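You operate a simulated robot arm through the tools that you are given. There is no shell and no other tool. Be economical: measure what you need, move in short steps, check, and stop when the job is done.

The job below is to be done with a simulated two-armed robot. You get a single attempt, and the scene is never put back.

## Task
Wipe both marks off the counter over the microwave with the pink cloth.
Fine: wet it under the cold tap; tap off, cloth back. What is to be rubbed or washed off counts as gone when no trace of it is left.

It is judged by the outcome, as a careful person would: the job done as asked, and still so three seconds after it is handed in. It fails if anything else is knocked over, pushed out of place, dropped, spilled or broken. Flat cloth is picked up by pressing the open fingertips on it (5 to 10 N) and closing them slowly along it; thin cloth reads only 2 to 8 mm in the jaws.

## Robot
Two 7-joint arms with two-finger parallel grippers on one trunk, on a base that drives. Base frame: it is fixed to the floor where the robot stands at the start and does not move with it; the origin is under the middle of the robot, x ahead of it, y to its left, z up; the surface under the hand at the start is at about z = 0.9. Readings come in m, rad, newtons and seconds.
The left shoulder is at the start at [0.06, 0.143, 0.938], the right one opposite. With the tool pointing down near the work surface each hand reaches from about 0.28 to 0.72 m from the robot's upright axis, wherever it stands, measured 20 degrees to its own side. Places, roughly: cold tap [0.8, -0.2, 1]; hot tap [0.9, 0, 1]; jam splash [-1.2, 0.5, 0.9]; pink cloth (11x6x4 cm) [0.6, -0.5, 0.9]; tea stain [-1.2, 0.2, 0.9]. Payload 1.57 kg a hand.
The TCP of each hand is the grasp point between the finger pads, 0.03 m short of the fingertips. In the tool frame z runs along the fingers and y along their closing line. The gripper opens to 0.11 m. The fingers are 0.024 m wide and 0.012 m thick; the gripper's body (0.048 by 0.112 m) begins 0.078 m behind the TCP.
Orientation is told as [roll, pitch, yaw] about the base's x, y, z axes, in that order, counted from this pose: with the fingers straight down and closing along the base's y, the tool's x points along the base's -x, its y along +y and its z along -z.

## Interface
- The arms move only by the tool play_rows. It takes "left_steps", "right_steps" or both (then of equal length, played together; a hand with none holds still); each is a list of rows, each a list of 2 entries, a list of its own where there are three numbers: the shift along the tool's x, y, z in m, then the turn, a rotation vector about the tool's x, y, z in rad. In form: [[[dx, dy, dz], [ax, ay, az]], ...]. A call has 1 to 8 rows; each row shifts and turns the commanded pose from where the row before left it, along the tool's axes as they then stand. "left_hand" and "right_hand" are, for a hand that has rows, the finger opening in m, from 0 to 0.11, set as the call begins (left out, the last holds). A row lasts 0.2 s, in which the tool goes at most 0.05 m and 0.15 rad; a call with a longer step from one row to the next is refused whole, and so is a gripper value outside its range. Where a pose cannot be reached the arm comes as near as it can. A force on the tool above 40 N (or 10 N above the force at the start of the call, whichever is more), or a blocked arm, ends the call early, and 0.2 s more pass. The fingers move at their own pace (about 0.045 m/s each) and stop on an object; they squeeze with about 33 N. The grip force told is the motor's: it shows also when the fingers shut on nothing. Time passes only in rows, and 0.2 s behind the last, so rows that do not move let the fingers close. The reply holds the time, the measured pose of the TCP, the force on the tool along the base axes, the opening and the grip force, in the units named above and with some noise, with the torque about the TCP (base axes, N m) and any sound that the robot's microphone picked up.
- Cameras (640 x 400 px; columns grow to the right, rows downward): "scene" is now at [0.0494, -0.0264, 1.5568]; the picture's right is [-0.32, -0.95, 0.00], its down [-0.64, 0.21, -0.74] and it looks along [0.70, -0.23, -0.67] (base axes); focal length 292 px, centre (320, 200). "left" rides on the left gripper at [0.07, -0.016, -0.141] in its tool frame; the picture's right is [0.23, 0.97, 0.00], its down [-0.86, 0.20, -0.48] and it looks along [-0.47, 0.11, 0.88] (tool axes); focal length 222 px, centre (320, 200). "right" rides on the right gripper at [0.07, 0.016, -0.141] in its tool frame; the picture's right is [-0.23, 0.97, 0.00], its down [-0.86, -0.20, -0.48] and it looks along [-0.47, -0.11, 0.88] (tool axes); focal length 222 px, centre (320, 200).
- camera(camera): a new picture of that camera. No time passes.
- lift_body(by): slides the trunk up (or, below 0, down) by that many m; the arms and the scene camera ride with it, the base frame stays. It gives what a move gives, with no picture.
- base_move(legs): drives the robot by 1 to 6 legs, each [ahead, left, turn to the left] in m, m and rad, along the robot's own axes; the way and the turn of a leg run together, so that a leg with both is an arc; at most 1.5 m and 3.142 rad a leg. The arms and the cameras ride along, it lands a little off, and it stops where it bumps. It gives what a move gives.
- pan_tilt(pan, tilt): turns the head with the scene camera to pan (to the left, within 1.501 rad either way) and tilt (down, from -0.506 to 1.204), counted from straight ahead of the robot. It gives what a move gives.
- probe_pixels(camera, pixels): there is no depth. For up to 12 entries [column, row, z] of the newest picture of that camera ("zoom" is the newest enlarged one), the place [x, y] in the base frame at which the ray of that pixel passes the height z, good to about 0.003 m. No time passes.
- zoom(camera, box): a new picture of the part [left, top, right, bottom] of that camera's present view, enlarged. No time passes.
- finish_job(): hands the job in; it is judged then, once.

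Go step by step. Measure first, check grasps and placings, and put right what went wrong. The budget is 80 turns and 70 pictures, counting those below and the enlarged ones. Unless the task says otherwise, let go and move clear before handing in, and close with one line.

The tools are called after "Request:" as name(argument=value, ...) on one line, values as JSON. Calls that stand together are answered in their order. play_rows: Moves the arms, as the interface text tells. Its arguments: {"type":"object","properties":{"left_steps":{"type":"array","items":{"type":"array"}},"left_hand":{"type":"number"},"right_steps":{"type":"array","items":{"type":"array"}},"right_hand":{"type":"number"}},"required":[]} The other tools are called the same way: lift_body (by) slides the trunk up or down; base_move (legs) drives the base; pan_tilt (pan, tilt) turns the head that bears the scene camera; camera (camera) takes a picture; probe_pixels (camera, pixels) gives the place at which the rays of pixels pass given heights; zoom (camera, box) takes an enlarged picture of a part of a camera's view; finish_job () hands the job in.

At the start:

```text
clock: 0.0
left_tool_pos: [0.6136, -0.0141, 1.001]
left_orientation: [0.002, -0.002, 0.0]
left_ft_force: [0.0, 0.5, -0.2]
left_torque: [-0.01, -0.06, -0.02]
left_gripper_width: 0.1099
left_gripper_force: 0.0
right_tool_pos: [0.4216, -0.4419, 1.0002]
right_orientation: [0.0, -0.002, 0.0]
right_ft_force: [0.4, 0.8, 0.0]
right_torque: [-0.02, -0.01, 0.0]
right_gripper_width: 0.1101
right_gripper_force: 0.1
trunk travel left (down, up): [-0.537, 0.053]
robot x, y, heading: [-0.0026, 0.0031, 0.002]
head pan, tilt: [-0.323, 0.74]
```

scene: 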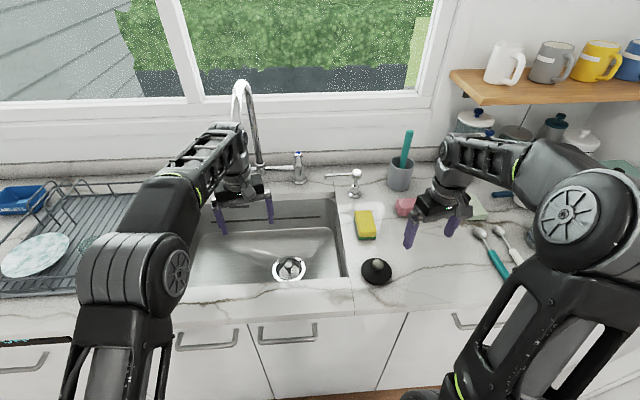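
right: 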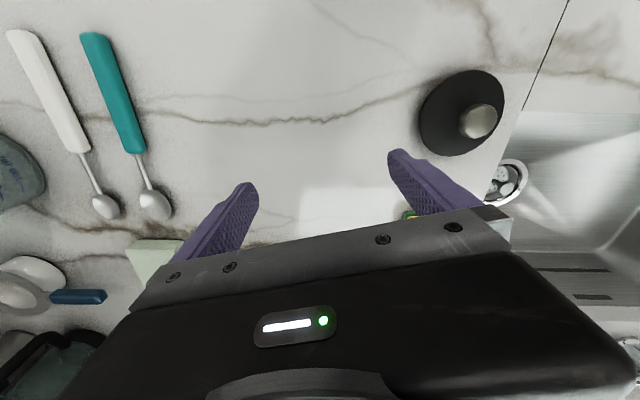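
left: 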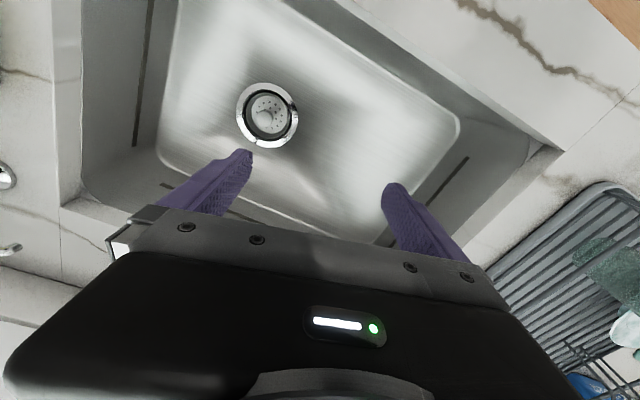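

The scene shows the pink cloth around (405,206), a tap with a blue mark at (298,165), and a handle at (352,180). I'll zoom in on the taps and the cloth.

Request:
zoom(camera="scene", box=[220, 70, 400, 200])

Request:
zoom(camera="scene", box=[340, 130, 520, 290])

```text
3.08 times, centred on (310, 135) of scene
```

zoom: 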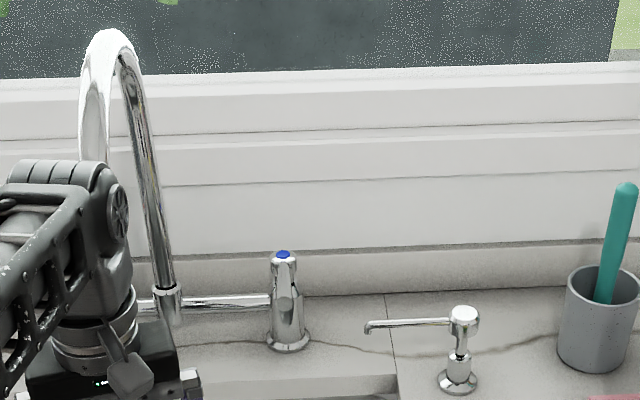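

```text
2.50 times, centred on (430, 210) of scene
```

zoom: 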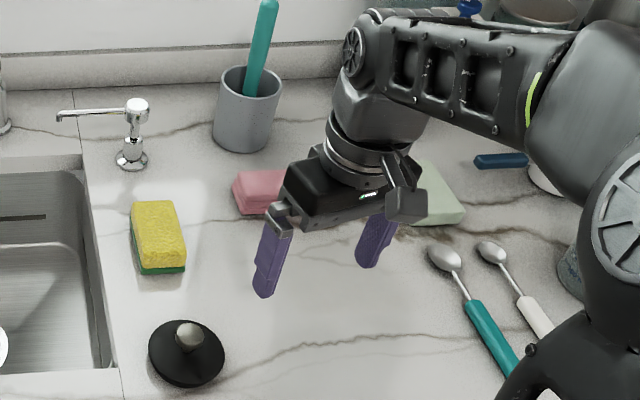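

The arms block the view of the spout and the cloth. I'll raise both hands and draw them back, then look again.

Request:
play_rows(left_steps=[[[0, 0, -0.04], [0, 0, 0]], [[0, 0, -0.04], [0, 0, 0]], [[0.04, 0.02, 0], [0, 0, 0]], [[0.04, 0.02, 0], [0, 0, 0]], [[0.04, 0.02, 0], [0, 0, 0]], [[0.04, 0.02, 0], [0, 0, 0]], [[0.03, 0.02, 0], [0, 0, 0]]], right_steps=[[[0, 0, -0.04], [0, 0, 0]], [[0, 0, -0.04], [0, 0, 0]], [[0.03, -0.01, 0], [0, 0, 0]], [[0.03, -0.01, 0], [0, 0, 0]], [[0.02, -0.01, 0], [0, 0, 0]], [[0, 0, 0], [0, 0, 0]], [[0, 0, 0], [0, 0, 0]]])

Request:
camera(camera="scene")

Request:
zoom(camera="scene", box=[200, 70, 380, 200])

```text
clock: 1.6
left_tool_pos: [0.421, 0.0869, 0.9998]
left_orientation: [0.0, -0.001, -0.002]
left_ft_force: [0.4, 0.7, 0.2]
left_torque: [0.0, -0.02, -0.01]
left_gripper_width: 0.1101
left_gripper_force: 0.0
left hand out of reach, approached as far as the arm can: row 1, 2
right_tool_pos: [0.3419, -0.472, 1.0807]
right_orientation: [-0.003, -0.001, 0.001]
right_ft_force: [-1.2, 0.4, 0.1]
right_torque: [-0.02, 0.03, -0.02]
right_gripper_width: 0.11
right_gripper_force: 0.0
trunk travel left (down, up): [-0.537, 0.053]
robot x, y, heading: [-0.0008, -0.0002, -0.0]
head pan, tilt: [-0.323, 0.74]
```

```text
64 pictures are left
```

scene: 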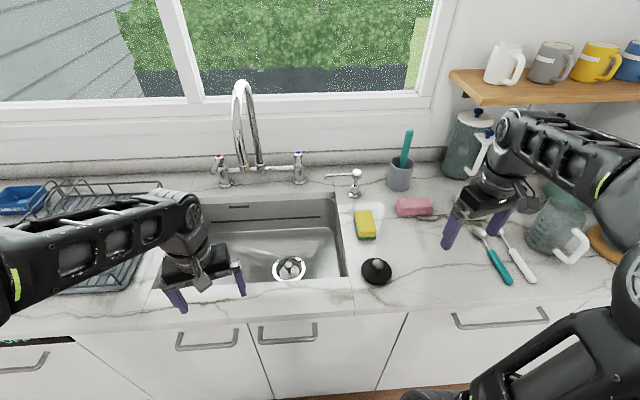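

```text
3.08 times, centred on (290, 135) of scene
```

zoom: 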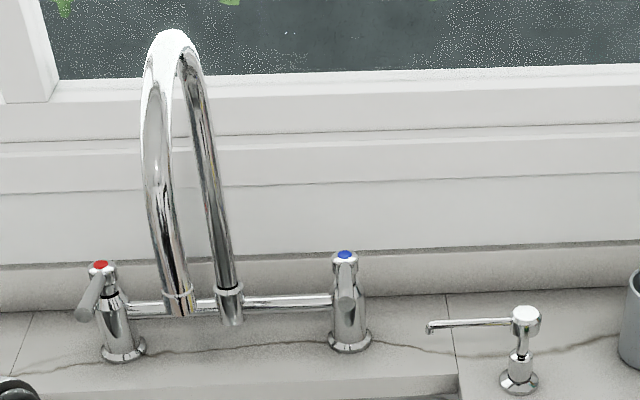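

Both taps are lever taps: cold at scene (299,155–182) with its lever facing the camera, and the spout outlet around (244,169). Now I'll probe positions for these and the cloth.

Request:
probe_pixels(camera="scene", pixels=[[299.5, 181, 0.9], [222, 185, 0.9], [298, 153, 1.0], [298, 153, 1.05], [299, 168, 1.0], [243, 170, 1.05], [243, 170, 1.1], [261, 173, 1.0], [414, 207, 0.92], [395, 200, 0.94], [434, 215, 0.9], [290, 268, 0.72]])

Request:
zoom(camera="scene", box=[380, 180, 460, 230])

Request:
zoom(camera="scene", box=[270, 140, 334, 190])

```text
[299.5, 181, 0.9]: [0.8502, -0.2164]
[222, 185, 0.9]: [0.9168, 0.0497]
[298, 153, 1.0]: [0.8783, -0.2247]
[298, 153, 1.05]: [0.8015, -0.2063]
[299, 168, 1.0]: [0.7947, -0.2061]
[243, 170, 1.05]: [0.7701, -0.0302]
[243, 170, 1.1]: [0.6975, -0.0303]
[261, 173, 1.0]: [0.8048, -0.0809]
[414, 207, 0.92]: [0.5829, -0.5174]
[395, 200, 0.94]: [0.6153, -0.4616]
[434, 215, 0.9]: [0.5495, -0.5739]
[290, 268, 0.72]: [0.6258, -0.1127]
```

```text
8.00 times, centred on (420, 205) of scene
```

zoom: 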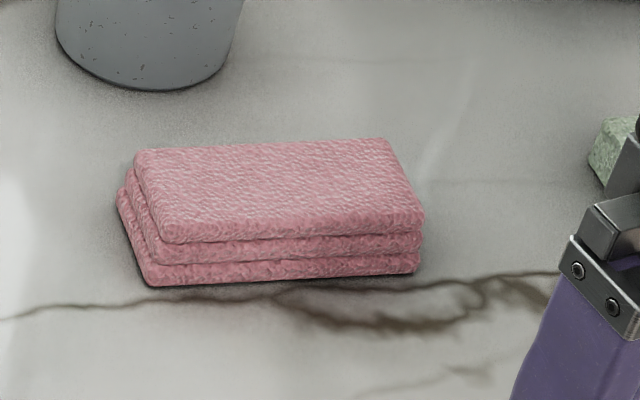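

```text
8.00 times, centred on (302, 165) of scene
```

zoom: 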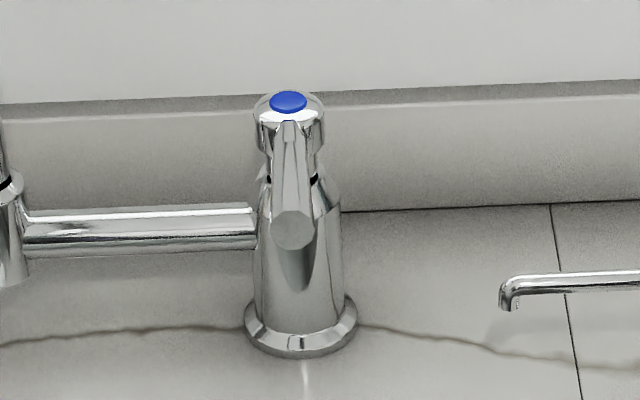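

The cold lever points straight at the camera, and the cloth is a folded pad. I'll probe its top corners at about z=0.94 and its bottom front edge at 0.90, and pan back to check the mark side later.

Request:
probe_pixels(camera="scene", pixels=[[397, 199, 0.94], [428, 197.5, 0.94], [432.8, 207.8, 0.94], [400, 210, 0.94], [398.5, 215.5, 0.9], [432, 214, 0.9], [394.5, 204, 0.9]])

Request:
camera(camera="right")

Request:
camera(camera="left")

```text
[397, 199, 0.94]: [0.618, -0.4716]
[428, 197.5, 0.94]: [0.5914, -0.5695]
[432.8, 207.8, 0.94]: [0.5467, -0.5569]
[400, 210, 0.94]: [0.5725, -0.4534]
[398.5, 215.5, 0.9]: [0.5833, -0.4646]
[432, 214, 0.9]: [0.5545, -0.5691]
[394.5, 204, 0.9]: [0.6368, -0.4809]
```

```text
60 pictures are left
```

right: 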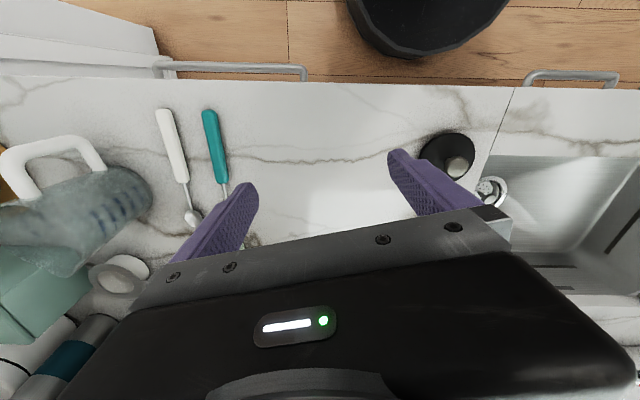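

```text
59 pictures are left
```

left: 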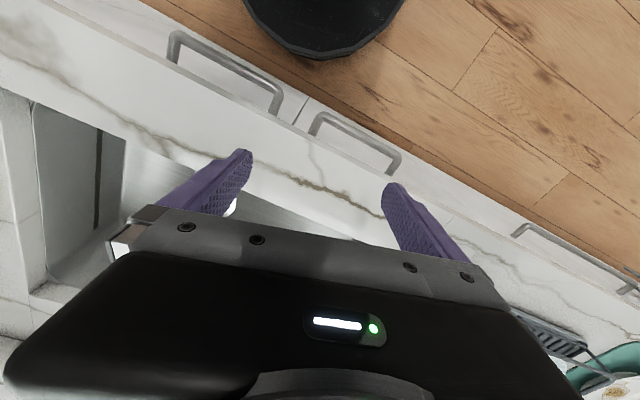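

The cloth's long axis runs along the counter, which is turned about -15° from my y axis. The left hand should hold the cloth at the spout while the right works the cold lever, so I'll measure the obstacles on the right and the counter edge before driving.

Request:
probe_pixels(camera="scene", pixels=[[375, 311, 0.9], [240, 326, 0.9], [540, 250, 0.9], [585, 262, 0.9], [575, 235, 0.98], [533, 283, 0.9], [510, 284, 0.9], [376, 280, 0.9], [376, 262, 0.94], [400, 192, 0.9], [340, 240, 0.9], [606, 262, 0.92]])

Request:
pan_tilt(pan=-0.9, tilt=0.7)

Request:
camera(camera="scene")

```text
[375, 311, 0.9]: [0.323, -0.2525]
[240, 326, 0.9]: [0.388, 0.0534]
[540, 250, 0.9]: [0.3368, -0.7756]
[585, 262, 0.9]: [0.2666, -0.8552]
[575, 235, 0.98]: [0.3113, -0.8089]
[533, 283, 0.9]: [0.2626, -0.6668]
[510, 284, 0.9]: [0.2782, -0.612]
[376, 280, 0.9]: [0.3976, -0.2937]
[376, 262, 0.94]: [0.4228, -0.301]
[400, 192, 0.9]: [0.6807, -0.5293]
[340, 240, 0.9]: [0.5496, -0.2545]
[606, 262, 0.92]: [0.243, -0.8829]
```

```text
clock: 2.6
left_tool_pos: [0.4225, 0.087, 0.9988]
left_orientation: [-0.001, 0.0, -0.001]
left_ft_force: [0.1, -0.2, 0.0]
left_torque: [-0.01, 0.0, 0.03]
left_gripper_width: 0.1101
left_gripper_force: 0.0
right_tool_pos: [0.3438, -0.4715, 1.0798]
right_orientation: [0.002, -0.001, -0.001]
right_ft_force: [0.3, 0.3, -0.7]
right_torque: [-0.02, 0.0, 0.04]
right_gripper_width: 0.1101
right_gripper_force: 0.1
trunk travel left (down, up): [-0.537, 0.053]
robot x, y, heading: [0.0035, 0.0026, -0.001]
head pan, tilt: [-0.901, 0.7]
```

```text
58 pictures are left
```

scene: 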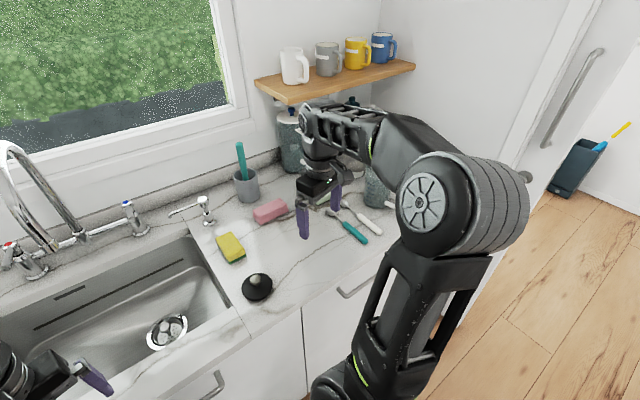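

The counter front sits about 0.37 m ahead and a tall fridge stands at the right. I'll raise both hands clear, then turn right about 0.6 rad and shift toward the cloth so the left hand can reach it.

Request:
play_rows(left_steps=[[[0.0, 0, -0.04], [0, 0, 0]], [[0.0, 0, -0.04], [0, 0, 0]], [[0.0, 0, -0.02], [0, 0, 0]], [[0, 0, 0], [0, 0, 0]]], right_steps=[[[0, 0, -0.04], [0, 0, 0]], [[0.01, 0.04, -0.02], [0, 0, 0]], [[0.01, 0.04, 0], [0, 0, 0]], [[0.01, 0.03, 0], [0, 0, 0]]])

Request:
base_move(legs=[[0, 0, -0.6]])

Request:
pan_tilt(pan=-0.2, tilt=0.8)

Request:
camera(camera="scene")

```text
clock: 3.6
left_tool_pos: [0.4228, 0.0906, 1.1006]
left_orientation: [-0.003, -0.003, 0.001]
left_ft_force: [-1.1, 0.5, -0.2]
left_torque: [-0.08, -0.01, 0.0]
left_gripper_width: 0.1099
left_gripper_force: 0.0
right_tool_pos: [0.3134, -0.3596, 1.1361]
right_orientation: [-0.004, 0.0, 0.003]
right_ft_force: [-0.4, 0.0, -1.1]
right_torque: [-0.06, -0.07, 0.0]
right_gripper_width: 0.11
right_gripper_force: 0.0
right hand out of reach, approached as far as the arm can: row 4
trunk travel left (down, up): [-0.537, 0.053]
robot x, y, heading: [0.001, -0.0045, -0.0]
head pan, tilt: [-0.901, 0.7]
```

```text
clock: 5.6
left_tool_pos: [0.3983, -0.1672, 1.0995]
left_orientation: [-0.001, -0.002, -0.604]
left_ft_force: [-0.7, 0.7, 0.6]
left_torque: [-0.01, -0.04, -0.02]
left_gripper_width: 0.1099
left_gripper_force: 0.1
right_tool_pos: [0.0517, -0.4769, 1.1355]
right_orientation: [0.001, 0.0, -0.604]
right_ft_force: [-0.7, -0.1, 0.5]
right_torque: [-0.02, -0.01, 0.02]
right_gripper_width: 0.1102
right_gripper_force: 0.1
trunk travel left (down, up): [-0.537, 0.053]
robot x, y, heading: [0.0001, 0.0015, -0.602]
head pan, tilt: [-0.901, 0.7]
```

```text
clock: 6.7
left_tool_pos: [0.3975, -0.1667, 1.0997]
left_orientation: [0.001, -0.001, -0.604]
left_ft_force: [0.1, -0.1, 1.0]
left_torque: [0.02, 0.0, 0.02]
left_gripper_width: 0.1102
left_gripper_force: 0.1
right_tool_pos: [0.0526, -0.4783, 1.135]
right_orientation: [0.001, 0.0, -0.605]
right_ft_force: [-0.1, 0.6, -0.1]
right_torque: [0.0, -0.03, 0.0]
right_gripper_width: 0.1102
right_gripper_force: 0.1
trunk travel left (down, up): [-0.537, 0.053]
robot x, y, heading: [0.001, 0.0025, -0.605]
head pan, tilt: [-0.201, 0.799]
```

```text
57 pictures are left
```

scene: 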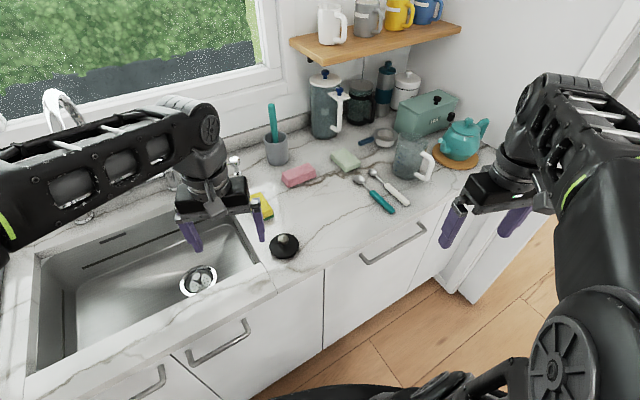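

The left hand is above the counter and the fridge corner is around (450,285). Before advancing, I'll probe the base rim (350,385), the cabinet foot and the fridge edge.

Request:
probe_pixels(camera="scene", pixels=[[350, 386, 0.2], [350, 386, 0.35], [266, 398, 0.0], [372, 342, 0.0], [470, 304, 0.0], [437, 283, 0.0], [296, 176, 0.92], [322, 290, 0.85]])

Request:
camera(camera="left")

```text
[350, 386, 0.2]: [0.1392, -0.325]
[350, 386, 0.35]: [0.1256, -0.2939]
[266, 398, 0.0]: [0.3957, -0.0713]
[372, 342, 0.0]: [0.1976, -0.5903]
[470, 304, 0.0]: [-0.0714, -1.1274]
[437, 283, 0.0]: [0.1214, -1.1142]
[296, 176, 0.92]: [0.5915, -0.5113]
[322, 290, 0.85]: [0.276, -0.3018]
```

```text
56 pictures are left
```

left: 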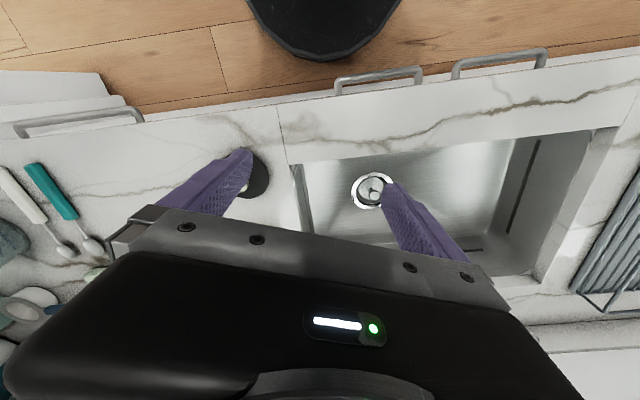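

The base rim reaches about 0.32 m, so it can hardly go closer to the counter. I'll slide along the counter instead, to stand in front of the cloth at its 20° left bearing.

Request:
base_move(legs=[[0.146, -0.319, 0]])

Request:
camera(camera="scene")

```text
clock: 8.9
left_tool_pos: [0.3366, -0.5055, 1.0993]
left_orientation: [0.0, 0.0, -0.602]
left_ft_force: [0.0, -0.3, 1.6]
left_torque: [0.06, -0.02, 0.03]
left_gripper_width: 0.1101
left_gripper_force: 0.0
right_tool_pos: [-0.0084, -0.8185, 1.1341]
right_orientation: [0.003, -0.001, -0.603]
right_ft_force: [-0.5, -0.6, -0.8]
right_torque: [0.01, -0.04, -0.01]
right_gripper_width: 0.11
right_gripper_force: 0.0
trunk travel left (down, up): [-0.537, 0.053]
robot x, y, heading: [-0.0633, -0.3369, -0.6]
head pan, tilt: [-0.201, 0.799]
```

```text
55 pictures are left
```

scene: 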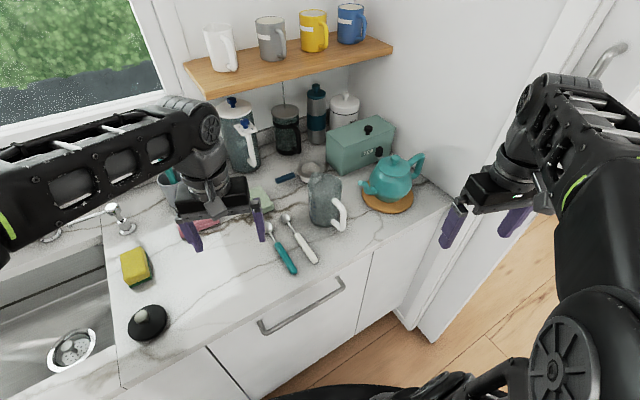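

The left hand is now close to the cloth (pink near (195,228)). I'll turn the wrist so the fingers close across the cloth's 6 cm side (yaw about -1.83).

Request:
play_rows(left_steps=[[[0, 0, 0], [0, 0, 0.15]], [[0, 0, 0], [0, 0, 0.15]], [[0, 0, 0], [0, 0, 0.15]], [[0, 0, 0], [0, 0, 0.15]], [[0, 0, 0], [0, 0, 0.15]], [[0, 0, 0], [0, 0, 0.15]], [[0, 0, 0], [0, 0, 0.15]], [[0, 0, 0], [0, 0, 0.15]]], left_hand=0.09)

Request:
camera(camera="scene")

Request:
camera(camera="left")

```text
clock: 10.8
left_tool_pos: [0.3366, -0.5058, 1.0993]
left_orientation: [0.001, -0.001, -1.804]
left_ft_force: [-0.7, 0.9, 0.6]
left_torque: [-0.01, 0.0, 0.0]
left_gripper_width: 0.0899
left_gripper_force: 0.0
right_tool_pos: [-0.008, -0.8167, 1.1352]
right_orientation: [0.0, 0.001, -0.603]
right_ft_force: [-0.3, 0.6, 0.9]
right_torque: [-0.01, 0.02, 0.01]
right_gripper_width: 0.11
right_gripper_force: 0.0
trunk travel left (down, up): [-0.537, 0.053]
robot x, y, heading: [-0.064, -0.3392, -0.602]
head pan, tilt: [-0.201, 0.799]
```

```text
54 pictures are left
```

scene: 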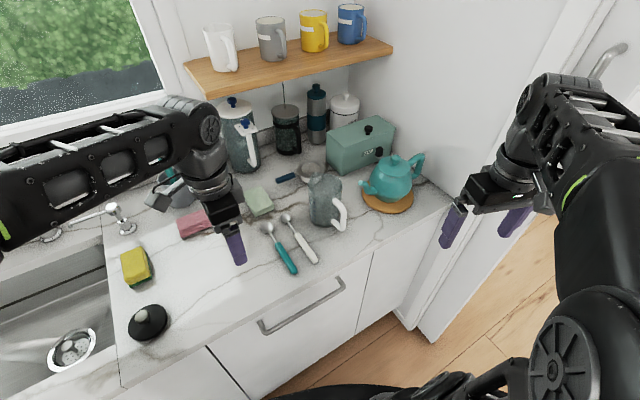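

```text
53 pictures are left
```

left: 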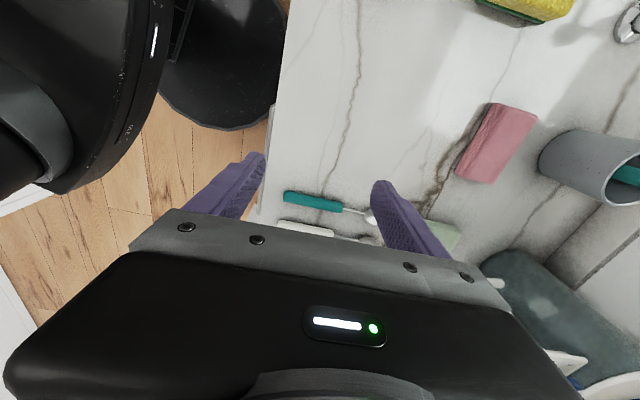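

The left camera sees the cloth at (457–537, 103–184). I'll probe its corners from this different angle to fix position and height.

Request:
probe_pixels(camera="left", pixels=[[492, 103, 0.93], [537, 117, 0.93], [498, 184, 0.93], [457, 172, 0.93], [492, 103, 0.94], [537, 117, 0.94], [498, 184, 0.94], [457, 172, 0.94], [540, 155, 0.9], [590, 202, 0.95]])

Request:
probe_pixels(camera="scene", pixels=[[176, 220, 0.93], [205, 207, 0.93], [211, 226, 0.93], [180, 238, 0.9]])

Request:
zoom(camera="left", box=[420, 80, 580, 200])

```text
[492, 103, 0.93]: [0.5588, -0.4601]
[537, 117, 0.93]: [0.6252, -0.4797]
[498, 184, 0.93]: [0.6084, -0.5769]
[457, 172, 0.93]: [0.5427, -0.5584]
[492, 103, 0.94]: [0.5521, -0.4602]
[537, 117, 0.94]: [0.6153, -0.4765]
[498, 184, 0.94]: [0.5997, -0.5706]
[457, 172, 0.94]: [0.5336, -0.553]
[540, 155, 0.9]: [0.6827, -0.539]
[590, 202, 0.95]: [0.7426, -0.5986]
```

```text
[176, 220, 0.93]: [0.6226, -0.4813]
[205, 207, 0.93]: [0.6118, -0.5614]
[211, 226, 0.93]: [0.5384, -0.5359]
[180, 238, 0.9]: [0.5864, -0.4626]
```

```text
3.33 times, centred on (500, 140) of left
```

zoom: 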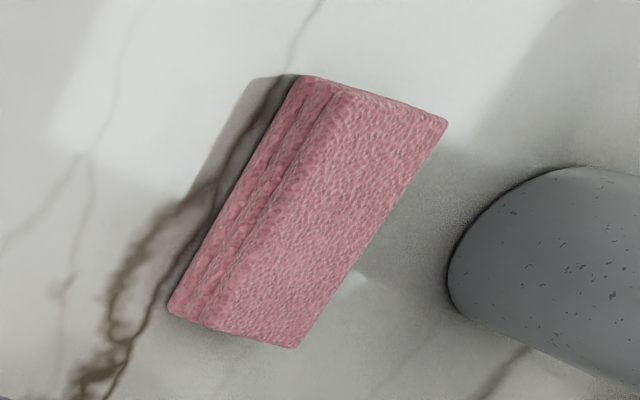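

Both views agree: the cloth's centre is at about (0.600,-0.522), its top at about 0.94, and the cup is 3 cm clear behind. I'll move the left hand above the cloth.

Request:
play_rows(left_steps=[[[0, 0, 0], [0, 0, 0.032]], [[0.0108, 0.042, 0], [0, 0, 0]], [[0.0108, 0.042, 0], [0, 0, 0]], [[0.0108, 0.042, 0], [0, 0, 0]], [[0.0108, 0.042, 0], [0, 0, 0]], [[0.0108, 0.042, 0], [0, 0, 0]], [[0.0108, 0.042, 0], [0, 0, 0]], [[0, 0, 0.04], [0, 0, 0]]])

Request:
camera(camera="left")

Request:
camera(camera="scene")

```text
clock: 12.6
left_tool_pos: [0.4849, -0.5083, 1.0586]
left_orientation: [0.001, -0.001, -1.835]
left_ft_force: [0.0, 0.6, 0.6]
left_torque: [0.0, 0.04, 0.0]
left_gripper_width: 0.0901
left_gripper_force: 0.0
left hand out of reach, approached as far as the arm can: row 5, 6, 7
right_tool_pos: [-0.007, -0.8165, 1.1351]
right_orientation: [0.0, 0.001, -0.6]
right_ft_force: [1.1, -0.4, 0.3]
right_torque: [-0.02, 0.03, -0.05]
right_gripper_width: 0.1098
right_gripper_force: 0.0
trunk travel left (down, up): [-0.537, 0.053]
robot x, y, heading: [-0.0634, -0.3381, -0.6]
head pan, tilt: [-0.201, 0.799]
```

```text
51 pictures are left
```

left: 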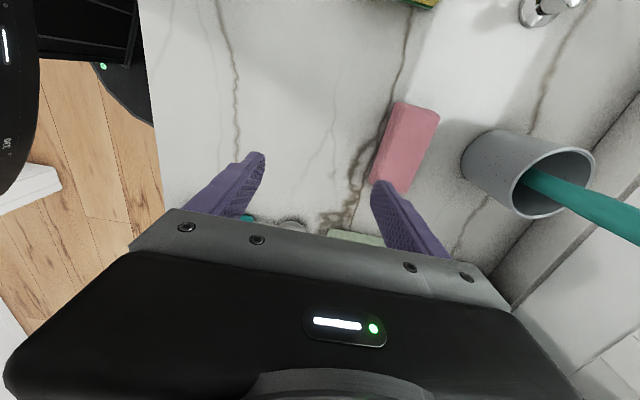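

```text
50 pictures are left
```

scene: 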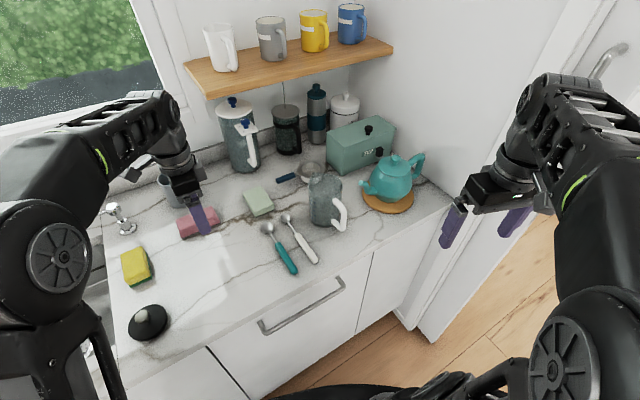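

The arm ran short at that height, stopping at x=0.485. I'll raise the trunk for reach, lower the hand to about z=1.0, and go on forward.

Request:
lift_body(by=0.05)

Request:
play_rows(left_steps=[[[0, 0, 0.045], [0, 0, 0]], [[0, 0, 0.045], [0, 0, 0]], [[0.008, 0.03, 0.01], [0, 0, 0]], [[0.007, 0.027, 0], [0, 0, 0]], [[0.007, 0.027, 0], [0, 0, 0]], [[0.007, 0.026, 0], [0, 0, 0]]])

```text
clock: 13.5
left_tool_pos: [0.4848, -0.5087, 1.1099]
left_orientation: [-0.002, 0.0, -1.833]
left_ft_force: [-0.2, -0.7, 0.2]
left_torque: [0.0, 0.0, 0.03]
left_gripper_width: 0.0899
left_gripper_force: 0.1
right_tool_pos: [-0.0079, -0.8172, 1.1844]
right_orientation: [0.0, 0.001, -0.602]
right_ft_force: [-0.3, -1.1, 0.1]
right_torque: [0.03, -0.01, 0.0]
right_gripper_width: 0.1099
right_gripper_force: 0.0
trunk travel left (down, up): [-0.587, 0.003]
robot x, y, heading: [-0.0591, -0.3387, -0.6]
head pan, tilt: [-0.201, 0.799]
```

```text
clock: 14.9
left_tool_pos: [0.6015, -0.5094, 1.0111]
left_orientation: [-0.001, -0.001, -1.833]
left_ft_force: [0.0, 0.1, -0.4]
left_torque: [-0.04, 0.01, 0.0]
left_gripper_width: 0.0899
left_gripper_force: 0.1
right_tool_pos: [-0.0079, -0.8171, 1.1851]
right_orientation: [-0.001, 0.0, -0.601]
right_ft_force: [0.5, -0.8, 0.2]
right_torque: [-0.03, 0.02, 0.0]
right_gripper_width: 0.11
right_gripper_force: 0.1
trunk travel left (down, up): [-0.587, 0.003]
robot x, y, heading: [-0.0609, -0.3408, -0.601]
head pan, tilt: [-0.201, 0.799]
```

The hand is at (0.6015,-0.509,1.011), so I'll check its alignment over the cloth.

Request:
camera(camera="left")

Request:
zoom(camera="scene", box=[90, 120, 290, 270])

```text
49 pictures are left
```

left: 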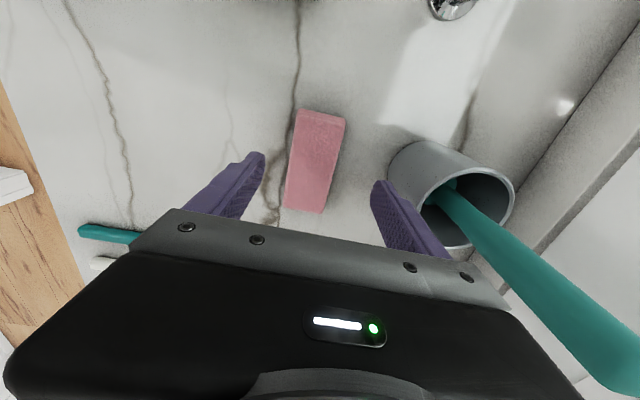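

```text
2.67 times, centred on (190, 195) of scene
```

zoom: 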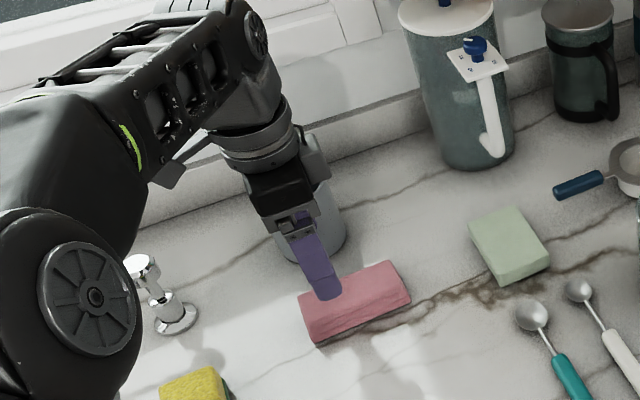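

The cloth is centred between the fingers. I'll lower to TCP z≈0.943 and close.

Request:
play_rows(left_steps=[[[0, 0, 0.03], [0, 0, 0]], [[0, 0, 0.025], [0, 0, 0]], [[0, 0, 0.013], [0, 0, 0]]])

Request:
play_rows(left_steps=[[[0, 0, 0], [0, 0, 0]], [[0, 0, 0], [0, 0, 0]], [[0, 0, 0], [0, 0, 0]], [[0, 0, 0], [0, 0, 0]], [[0, 0, 0], [0, 0, 0]], [[0, 0, 0], [0, 0, 0]]], left_hand=0)

Request:
camera(camera="left")

```text
clock: 15.7
left_tool_pos: [0.6018, -0.5086, 0.9415]
left_orientation: [-0.001, 0.001, -1.833]
left_ft_force: [0.3, -0.1, -1.1]
left_torque: [0.01, 0.0, -0.03]
left_gripper_width: 0.09
left_gripper_force: 0.1
right_tool_pos: [-0.0084, -0.816, 1.1856]
right_orientation: [-0.001, 0.001, -0.602]
right_ft_force: [0.1, 0.3, 0.0]
right_torque: [0.04, -0.02, 0.02]
right_gripper_width: 0.1102
right_gripper_force: 0.1
trunk travel left (down, up): [-0.587, 0.003]
robot x, y, heading: [-0.0611, -0.3389, -0.602]
head pan, tilt: [-0.201, 0.799]
```

```text
clock: 17.1
left_tool_pos: [0.6015, -0.5094, 0.9412]
left_orientation: [0.0, 0.0, -1.834]
left_ft_force: [0.7, 0.2, 0.6]
left_torque: [0.01, 0.02, 0.0]
left_gripper_width: 0.0508
left_gripper_force: 32.9
right_tool_pos: [-0.0084, -0.8158, 1.1848]
right_orientation: [0.0, 0.002, -0.604]
right_ft_force: [-0.4, 0.1, -0.8]
right_torque: [-0.02, 0.0, 0.01]
right_gripper_width: 0.1101
right_gripper_force: 0.1
trunk travel left (down, up): [-0.587, 0.003]
robot x, y, heading: [-0.0606, -0.3375, -0.6]
head pan, tilt: [-0.201, 0.799]
```

```text
47 pictures are left
```

left: 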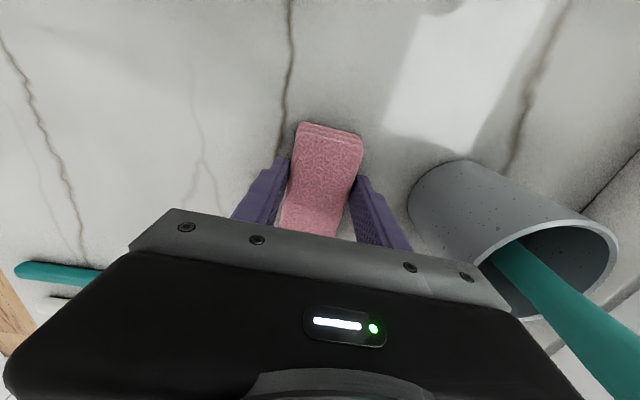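

The cloth is gripped at 51 mm width (home TCP (0.6015,-0.509,0.9412), yaw -1.834). Next I'll lift it and pull it back toward the robot.

Request:
play_rows(left_steps=[[[0, 0, -0.03], [0, 0, 0]], [[0, 0, -0.04], [0, 0, 0]], [[0, -0.03, -0.03], [0, 0, 0]], [[0, -0.04, -0.02], [0, 0, 0]], [[0, -0.04, -0.02], [0, 0, 0]], [[0, -0.04, -0.02], [0, 0, 0]], [[0, -0.04, -0.02], [0, 0, 0]]])

Request:
camera(camera="scene")

```text
clock: 18.7
left_tool_pos: [0.414, -0.456, 1.1213]
left_orientation: [0.002, 0.0, -1.832]
left_ft_force: [-0.1, 0.8, -0.9]
left_torque: [-0.01, 0.01, 0.02]
left_gripper_width: 0.0509
left_gripper_force: 33.1
right_tool_pos: [-0.0085, -0.8159, 1.1852]
right_orientation: [0.0, -0.001, -0.603]
right_ft_force: [-0.3, 0.6, -0.3]
right_torque: [-0.01, 0.0, -0.02]
right_gripper_width: 0.11
right_gripper_force: 0.1
trunk travel left (down, up): [-0.587, 0.003]
robot x, y, heading: [-0.0617, -0.3381, -0.601]
head pan, tilt: [-0.201, 0.799]
```

```text
46 pictures are left
```

scene: 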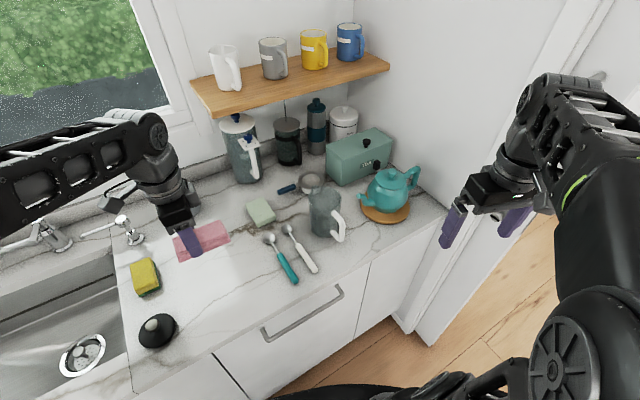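

The cloth is held and clear. I'll slide left along the counter to the sink, square up, and look at the taps.

Request:
base_move(legs=[[-0.159, 0.453, 0], [0, 0, 0.34]])

Request:
pan_tilt(pan=0.0, tilt=0.65)

Request:
camera(camera="scene")

```text
clock: 22.6
left_tool_pos: [0.5532, 0.1706, 1.1213]
left_orientation: [0.0, 0.002, -1.504]
left_ft_force: [0.1, 0.3, -1.3]
left_torque: [-0.02, 0.0, 0.0]
left_gripper_width: 0.0507
left_gripper_force: 32.9
right_tool_pos: [0.2686, -0.3074, 1.1863]
right_orientation: [-0.001, -0.001, -0.271]
right_ft_force: [0.0, -1.0, -0.3]
right_torque: [-0.02, 0.0, 0.02]
right_gripper_width: 0.1102
right_gripper_force: 0.0
trunk travel left (down, up): [-0.587, 0.003]
robot x, y, heading: [0.0633, 0.1317, -0.268]
head pan, tilt: [-0.201, 0.799]
```

```text
clock: 23.3
left_tool_pos: [0.5519, 0.1691, 1.1212]
left_orientation: [-0.001, 0.0, -1.503]
left_ft_force: [-0.3, -0.1, -1.0]
left_torque: [0.04, 0.01, 0.01]
left_gripper_width: 0.0509
left_gripper_force: 32.7
right_tool_pos: [0.2682, -0.3062, 1.1841]
right_orientation: [0.0, -0.003, -0.272]
right_ft_force: [-0.8, 0.6, 0.6]
right_torque: [0.03, -0.03, -0.02]
right_gripper_width: 0.1101
right_gripper_force: 0.1
trunk travel left (down, up): [-0.587, 0.003]
robot x, y, heading: [0.0641, 0.1302, -0.275]
head pan, tilt: [0.0, 0.649]
```

```text
45 pictures are left
```

scene: 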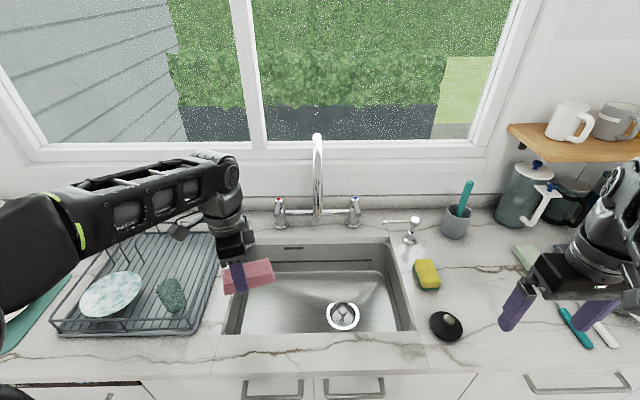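

Everything sits squarely in view now, with the spout at (317,135–215), cold tap at (354,210) and hot at (279,212). I'll zoom in on the spout and triangulate.

Request:
zoom(camera="scene", box=[250, 125, 390, 235])

```text
3.64 times, centred on (320, 180) of scene
```

zoom: 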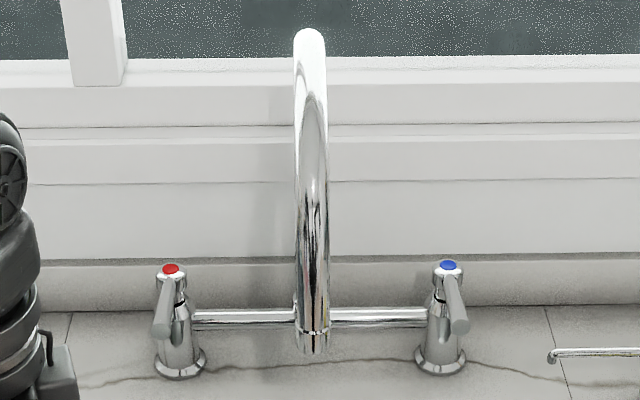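

Request:
probe_pixels(camera="zoom", pixels=[[313, 345, 1.05], [313, 345, 1.1], [313, 345, 1.0], [458, 326, 1.0], [458, 326, 0.97], [449, 263, 1.0], [440, 370, 0.9], [440, 350, 0.9], [180, 375, 0.9], [547, 355, 0.95], [313, 32, 1.2], [313, 32, 1.25]])

```text
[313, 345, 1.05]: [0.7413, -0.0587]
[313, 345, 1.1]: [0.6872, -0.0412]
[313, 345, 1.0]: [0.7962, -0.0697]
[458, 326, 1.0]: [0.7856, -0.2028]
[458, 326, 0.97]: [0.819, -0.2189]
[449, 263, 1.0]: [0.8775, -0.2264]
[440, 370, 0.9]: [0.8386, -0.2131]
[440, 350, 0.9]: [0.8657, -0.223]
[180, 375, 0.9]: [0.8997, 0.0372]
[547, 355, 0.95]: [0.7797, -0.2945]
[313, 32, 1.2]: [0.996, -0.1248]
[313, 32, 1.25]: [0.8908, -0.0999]
```

Triangulation puts the spout outlet at about (0.652,-0.030,1.13) and the cold lever's end at about (0.81,-0.214,0.98). I'll tilt the left hand away from the spout, move it to the right and lower it, ready to slide the cloth's free end under the outlet.

Request:
play_rows(left_steps=[[[0, 0, 0], [0, -0.117, 0]], [[0, 0, 0], [0, -0.117, 0]], [[0, 0, 0], [0, -0.117, 0]], [[-0.0282, 0, 0.0103], [0, 0, 0]], [[-0.0282, 0, 0.0103], [0, 0, 0]], [[0.0137, 0, 0.0376], [0, 0, 0]], [[0.0137, 0, 0.0376], [0, 0, 0]]])

Request:
camera(camera="scene")

```text
clock: 24.9
left_tool_pos: [0.5587, 0.1108, 1.0394]
left_orientation: [0.0, -0.354, -1.502]
left_ft_force: [0.1, 0.8, -0.4]
left_torque: [0.01, 0.0, 0.01]
left_gripper_width: 0.0507
left_gripper_force: 33.0
right_tool_pos: [0.2684, -0.3071, 1.184]
right_orientation: [0.001, 0.0, -0.271]
right_ft_force: [0.8, 1.1, 1.0]
right_torque: [-0.03, 0.0, -0.03]
right_gripper_width: 0.1102
right_gripper_force: 0.0
trunk travel left (down, up): [-0.587, 0.003]
robot x, y, heading: [0.065, 0.1292, -0.271]
head pan, tilt: [0.0, 0.649]
```

```text
43 pictures are left
```

scene: 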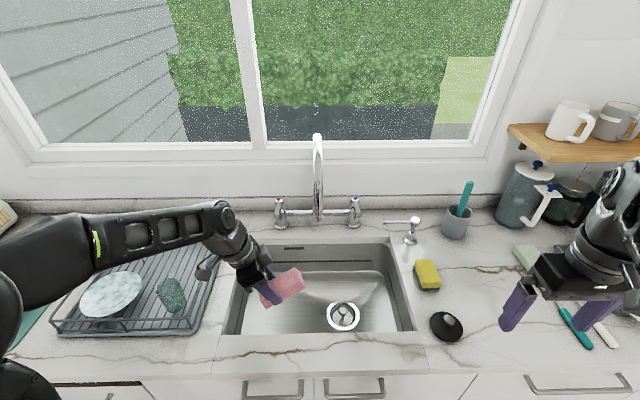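

The cloth is tilted with its right end up and clear. Now I'll go forward, down, and then right beneath the outlet.

Request:
play_rows(left_steps=[[[0.0062, 0.0336, 0.0169], [0, 0, 0]], [[0.0062, 0.0336, 0.0169], [0, 0, 0]], [[0.0062, 0.0336, 0.0169], [0, 0, 0]], [[-0.0313, 0, 0.0114], [0, 0, 0]], [[-0.0313, 0, 0.0114], [0, 0, 0]], [[-0.0313, 0, 0.0114], [0, 0, 0]]])

Request:
camera(camera="scene")

Request:
zoom(camera="scene", box=[230, 130, 390, 290])

```text
clock: 26.3
left_tool_pos: [0.6655, 0.0167, 0.9832]
left_orientation: [-0.002, -0.352, -1.504]
left_ft_force: [-0.4, 0.0, -1.0]
left_torque: [-0.01, 0.0, 0.02]
left_gripper_width: 0.0508
left_gripper_force: 33.3
right_tool_pos: [0.268, -0.3079, 1.1851]
right_orientation: [0.001, 0.002, -0.27]
right_ft_force: [-0.1, 0.1, 0.0]
right_torque: [0.02, -0.01, -0.02]
right_gripper_width: 0.1102
right_gripper_force: 0.0
trunk travel left (down, up): [-0.587, 0.003]
robot x, y, heading: [0.0596, 0.1269, -0.275]
head pan, tilt: [0.0, 0.649]
```

```text
42 pictures are left
```

scene: 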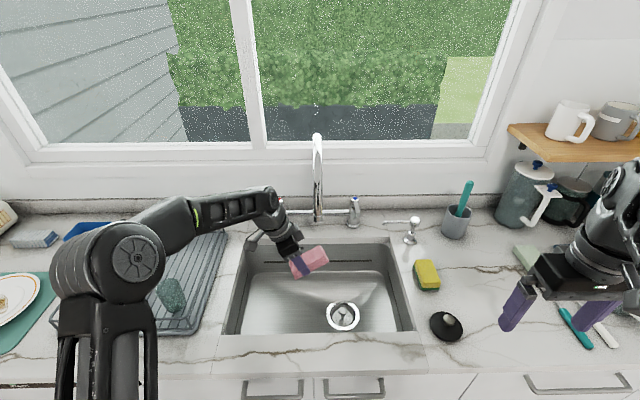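

```text
2.50 times, centred on (310, 210) of scene
```

zoom: 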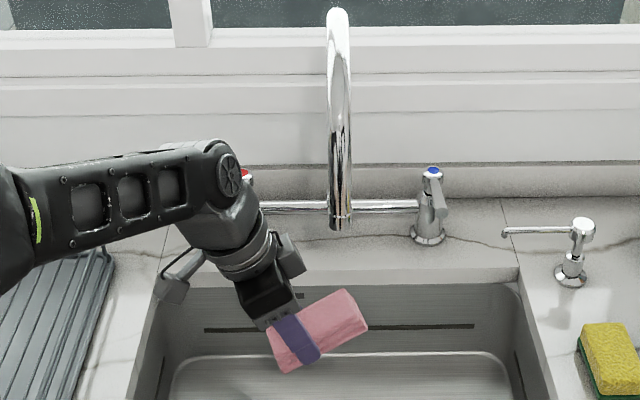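

The cloth's free end hangs below the spout (zoom x≈340). I'll check a cloth pixel against the outlet's plan position and look at the lever with the right camera.

Request:
probe_pixels(camera="zoom", pixels=[[342, 310, 1.0], [320, 335, 0.99], [340, 226, 1.13]])

Request:
play_rows(right_steps=[[[0, 0.02, 0], [0, -0.15, 0]], [[0, 0.03, 0], [0, -0.15, 0]], [[0, 0.03, 0], [0, -0.15, 0]], [[0, 0.03, 0], [0, -0.15, 0]], [[0, 0, 0], [0, -0.15, 0]]], right_hand=0.05)

Request:
camera(camera="right")

```text
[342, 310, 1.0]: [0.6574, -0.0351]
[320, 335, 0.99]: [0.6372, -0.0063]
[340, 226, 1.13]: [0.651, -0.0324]
```

```text
clock: 27.5
left_tool_pos: [0.6646, 0.0185, 0.9853]
left_orientation: [0.0, -0.35, -1.503]
left_ft_force: [1.0, -0.8, -0.5]
left_torque: [0.02, 0.01, 0.03]
left_gripper_width: 0.0509
left_gripper_force: 33.4
right_tool_pos: [0.2991, -0.2052, 1.19]
right_orientation: [0.004, -0.751, -0.273]
right_ft_force: [0.0, -0.7, -0.7]
right_torque: [0.01, 0.01, -0.01]
right_gripper_width: 0.0501
right_gripper_force: 0.0
right hand out of reach, approached as far as the arm can: row 5
trunk travel left (down, up): [-0.587, 0.003]
robot x, y, heading: [0.0618, 0.126, -0.268]
head pan, tilt: [0.0, 0.649]
```

```text
40 pictures are left
```

right: 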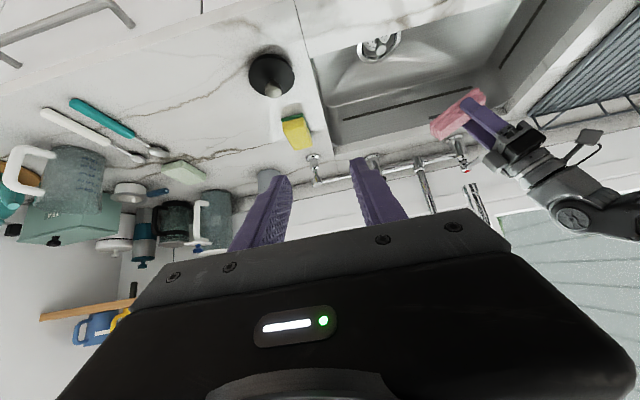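

The cloth point (0.657,-0.035) lies under the outlet (0.652,-0.03). With the right hand pitched 0.75 forward, I'll bring it toward the cold lever.

Request:
play_rows(right_steps=[[[-0.0165, 0.0153, 0.031], [0, 0, 0]], [[-0.0165, 0.0153, 0.031], [0, 0, 0]], [[-0.0165, 0.0153, 0.031], [0, 0, 0]], [[-0.0165, 0.0153, 0.031], [0, 0, 0]], [[-0.0165, 0.0153, 0.031], [0, 0, 0]], [[-0.0165, 0.0153, 0.031], [0, 0, 0]], [[-0.0165, 0.0153, 0.031], [0, 0, 0]], [[-0.0165, 0.0153, 0.031], [0, 0, 0]]])

Request:
camera(camera="right")

```text
clock: 29.3
left_tool_pos: [0.6658, 0.0192, 0.9844]
left_orientation: [-0.001, -0.351, -1.5]
left_ft_force: [0.7, 0.0, -1.0]
left_torque: [0.01, 0.04, -0.01]
left_gripper_width: 0.0508
left_gripper_force: 33.2
right_tool_pos: [0.5918, -0.1543, 1.1002]
right_orientation: [0.0, -0.749, -0.27]
right_ft_force: [0.3, 0.0, 0.0]
right_torque: [-0.01, -0.03, -0.01]
right_gripper_width: 0.05
right_gripper_force: 0.1
trunk travel left (down, up): [-0.587, 0.003]
robot x, y, heading: [0.0628, 0.128, -0.269]
head pan, tilt: [0.0, 0.649]
```

```text
39 pictures are left
```

right: 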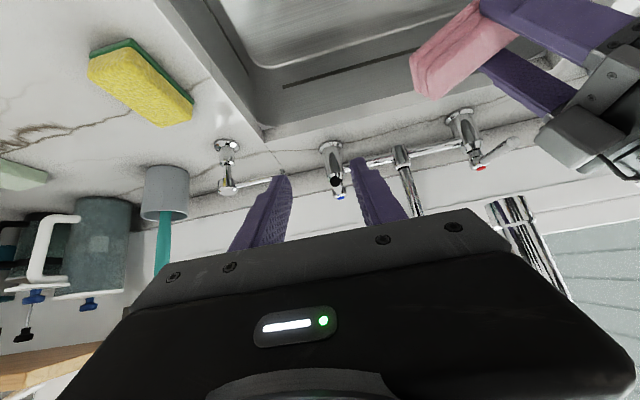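

The cold tap at (333,170) is visible between the fingers, so I'll zoom in and measure the lever end from here.

Request:
zoom(camera="right", box=[280, 130, 400, 210])

```text
5.00 times, centred on (340, 170) of right
```

zoom: 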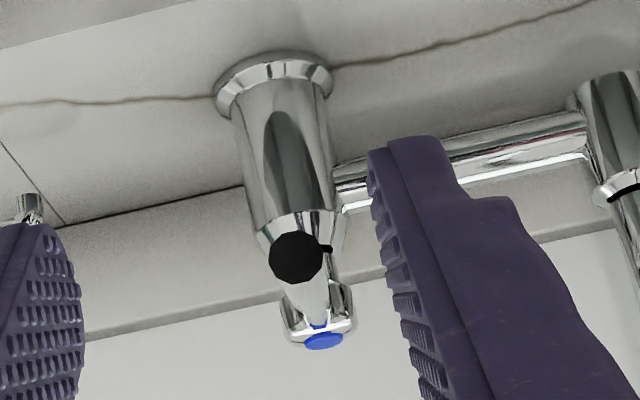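

Request:
probe_pixels(camera="zoom", pixels=[[296, 258, 0.96], [296, 258, 0.97], [296, 258, 0.98], [296, 258, 0.99], [296, 258, 1.0], [323, 341, 1.0], [323, 341, 1.01], [275, 65, 0.9]])

```text
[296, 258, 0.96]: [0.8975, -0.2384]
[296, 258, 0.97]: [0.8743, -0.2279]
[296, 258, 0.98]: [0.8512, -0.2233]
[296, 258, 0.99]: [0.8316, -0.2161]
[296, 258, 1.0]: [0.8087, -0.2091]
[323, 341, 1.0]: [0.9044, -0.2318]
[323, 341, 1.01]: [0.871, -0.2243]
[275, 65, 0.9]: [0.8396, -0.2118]
```

Triangulated, the lever's end sits at about (0.765,-0.195,1.02), so the lever is about 10 cm long and points straight out from the tap. I'll straddle it with the right fingers, closing the gap to 35 mm.

Request:
play_rows(right_steps=[[[-0.0135, 0.001, 0.0325], [0, 0, 0]], [[-0.0135, 0.001, 0.0325], [0, 0, 0]], [[-0.0135, 0.001, 0.0325], [0, 0, 0]], [[-0.0135, 0.001, 0.0325], [0, 0, 0]], [[-0.0135, 0.001, 0.0325], [0, 0, 0]]])

Request:
zoom(camera="right", box=[220, 100, 440, 240])

Request:
zoom(camera="scene", box=[260, 150, 440, 290])

```text
clock: 30.5
left_tool_pos: [0.6663, 0.0184, 0.9841]
left_orientation: [-0.003, -0.352, -1.501]
left_ft_force: [0.3, -0.9, -1.2]
left_torque: [0.01, 0.03, 0.01]
left_gripper_width: 0.0511
left_gripper_force: 32.7
right_tool_pos: [0.7472, -0.193, 1.0266]
right_orientation: [-0.004, -0.749, -0.266]
right_ft_force: [-0.1, -0.1, -0.6]
right_torque: [0.0, 0.01, 0.02]
right_gripper_width: 0.0501
right_gripper_force: 0.1
trunk travel left (down, up): [-0.587, 0.003]
robot x, y, heading: [0.0646, 0.1299, -0.273]
head pan, tilt: [0.0, 0.649]
```

```text
2.86 times, centred on (330, 170) of right
```

zoom: 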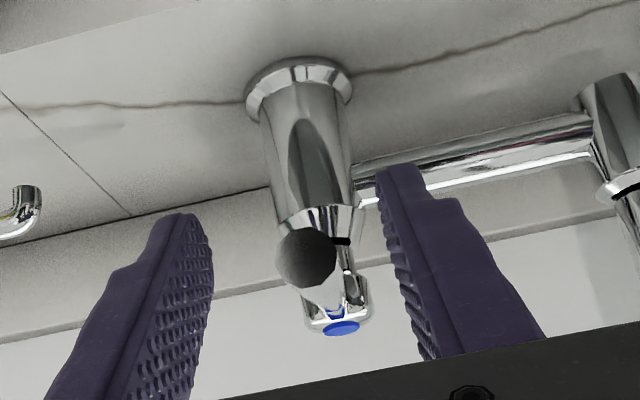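

```text
2.86 times, centred on (350, 220) of scene
```

zoom: 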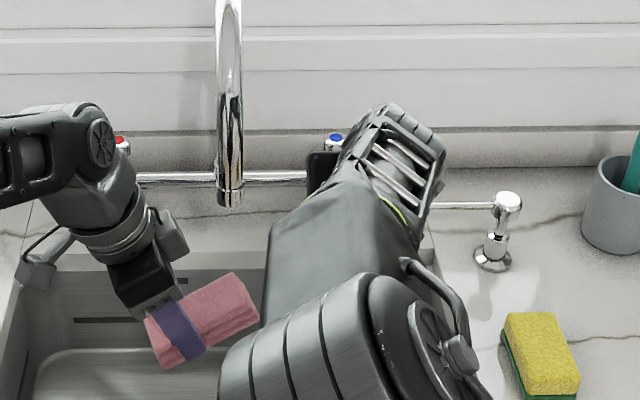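

The fingers straddle the lever line. I'll probe the lever end again for a second fix.

Request:
camera(camera="right")

Request:
probe_pixels(camera="right", pixels=[[325.8, 190, 0.97], [325.8, 190, 0.98], [325.8, 190, 0.99], [325.8, 190, 1.0], [325.8, 190, 1.01], [325.8, 190, 1.02]])

```text
35 pictures are left
```

right: 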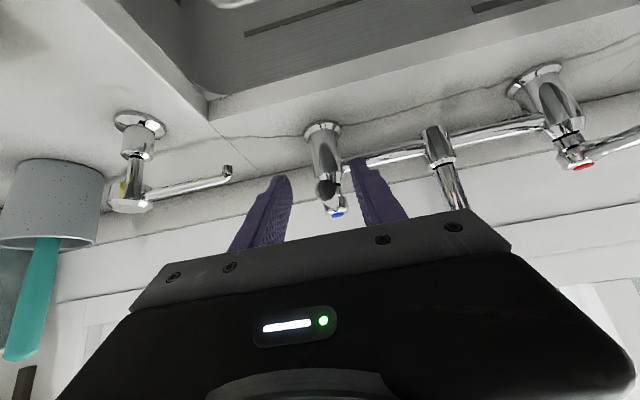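

```text
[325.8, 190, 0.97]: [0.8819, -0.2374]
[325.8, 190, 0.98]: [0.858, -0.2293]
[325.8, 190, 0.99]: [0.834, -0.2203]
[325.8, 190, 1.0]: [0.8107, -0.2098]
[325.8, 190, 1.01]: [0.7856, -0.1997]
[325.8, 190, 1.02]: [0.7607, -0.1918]
```

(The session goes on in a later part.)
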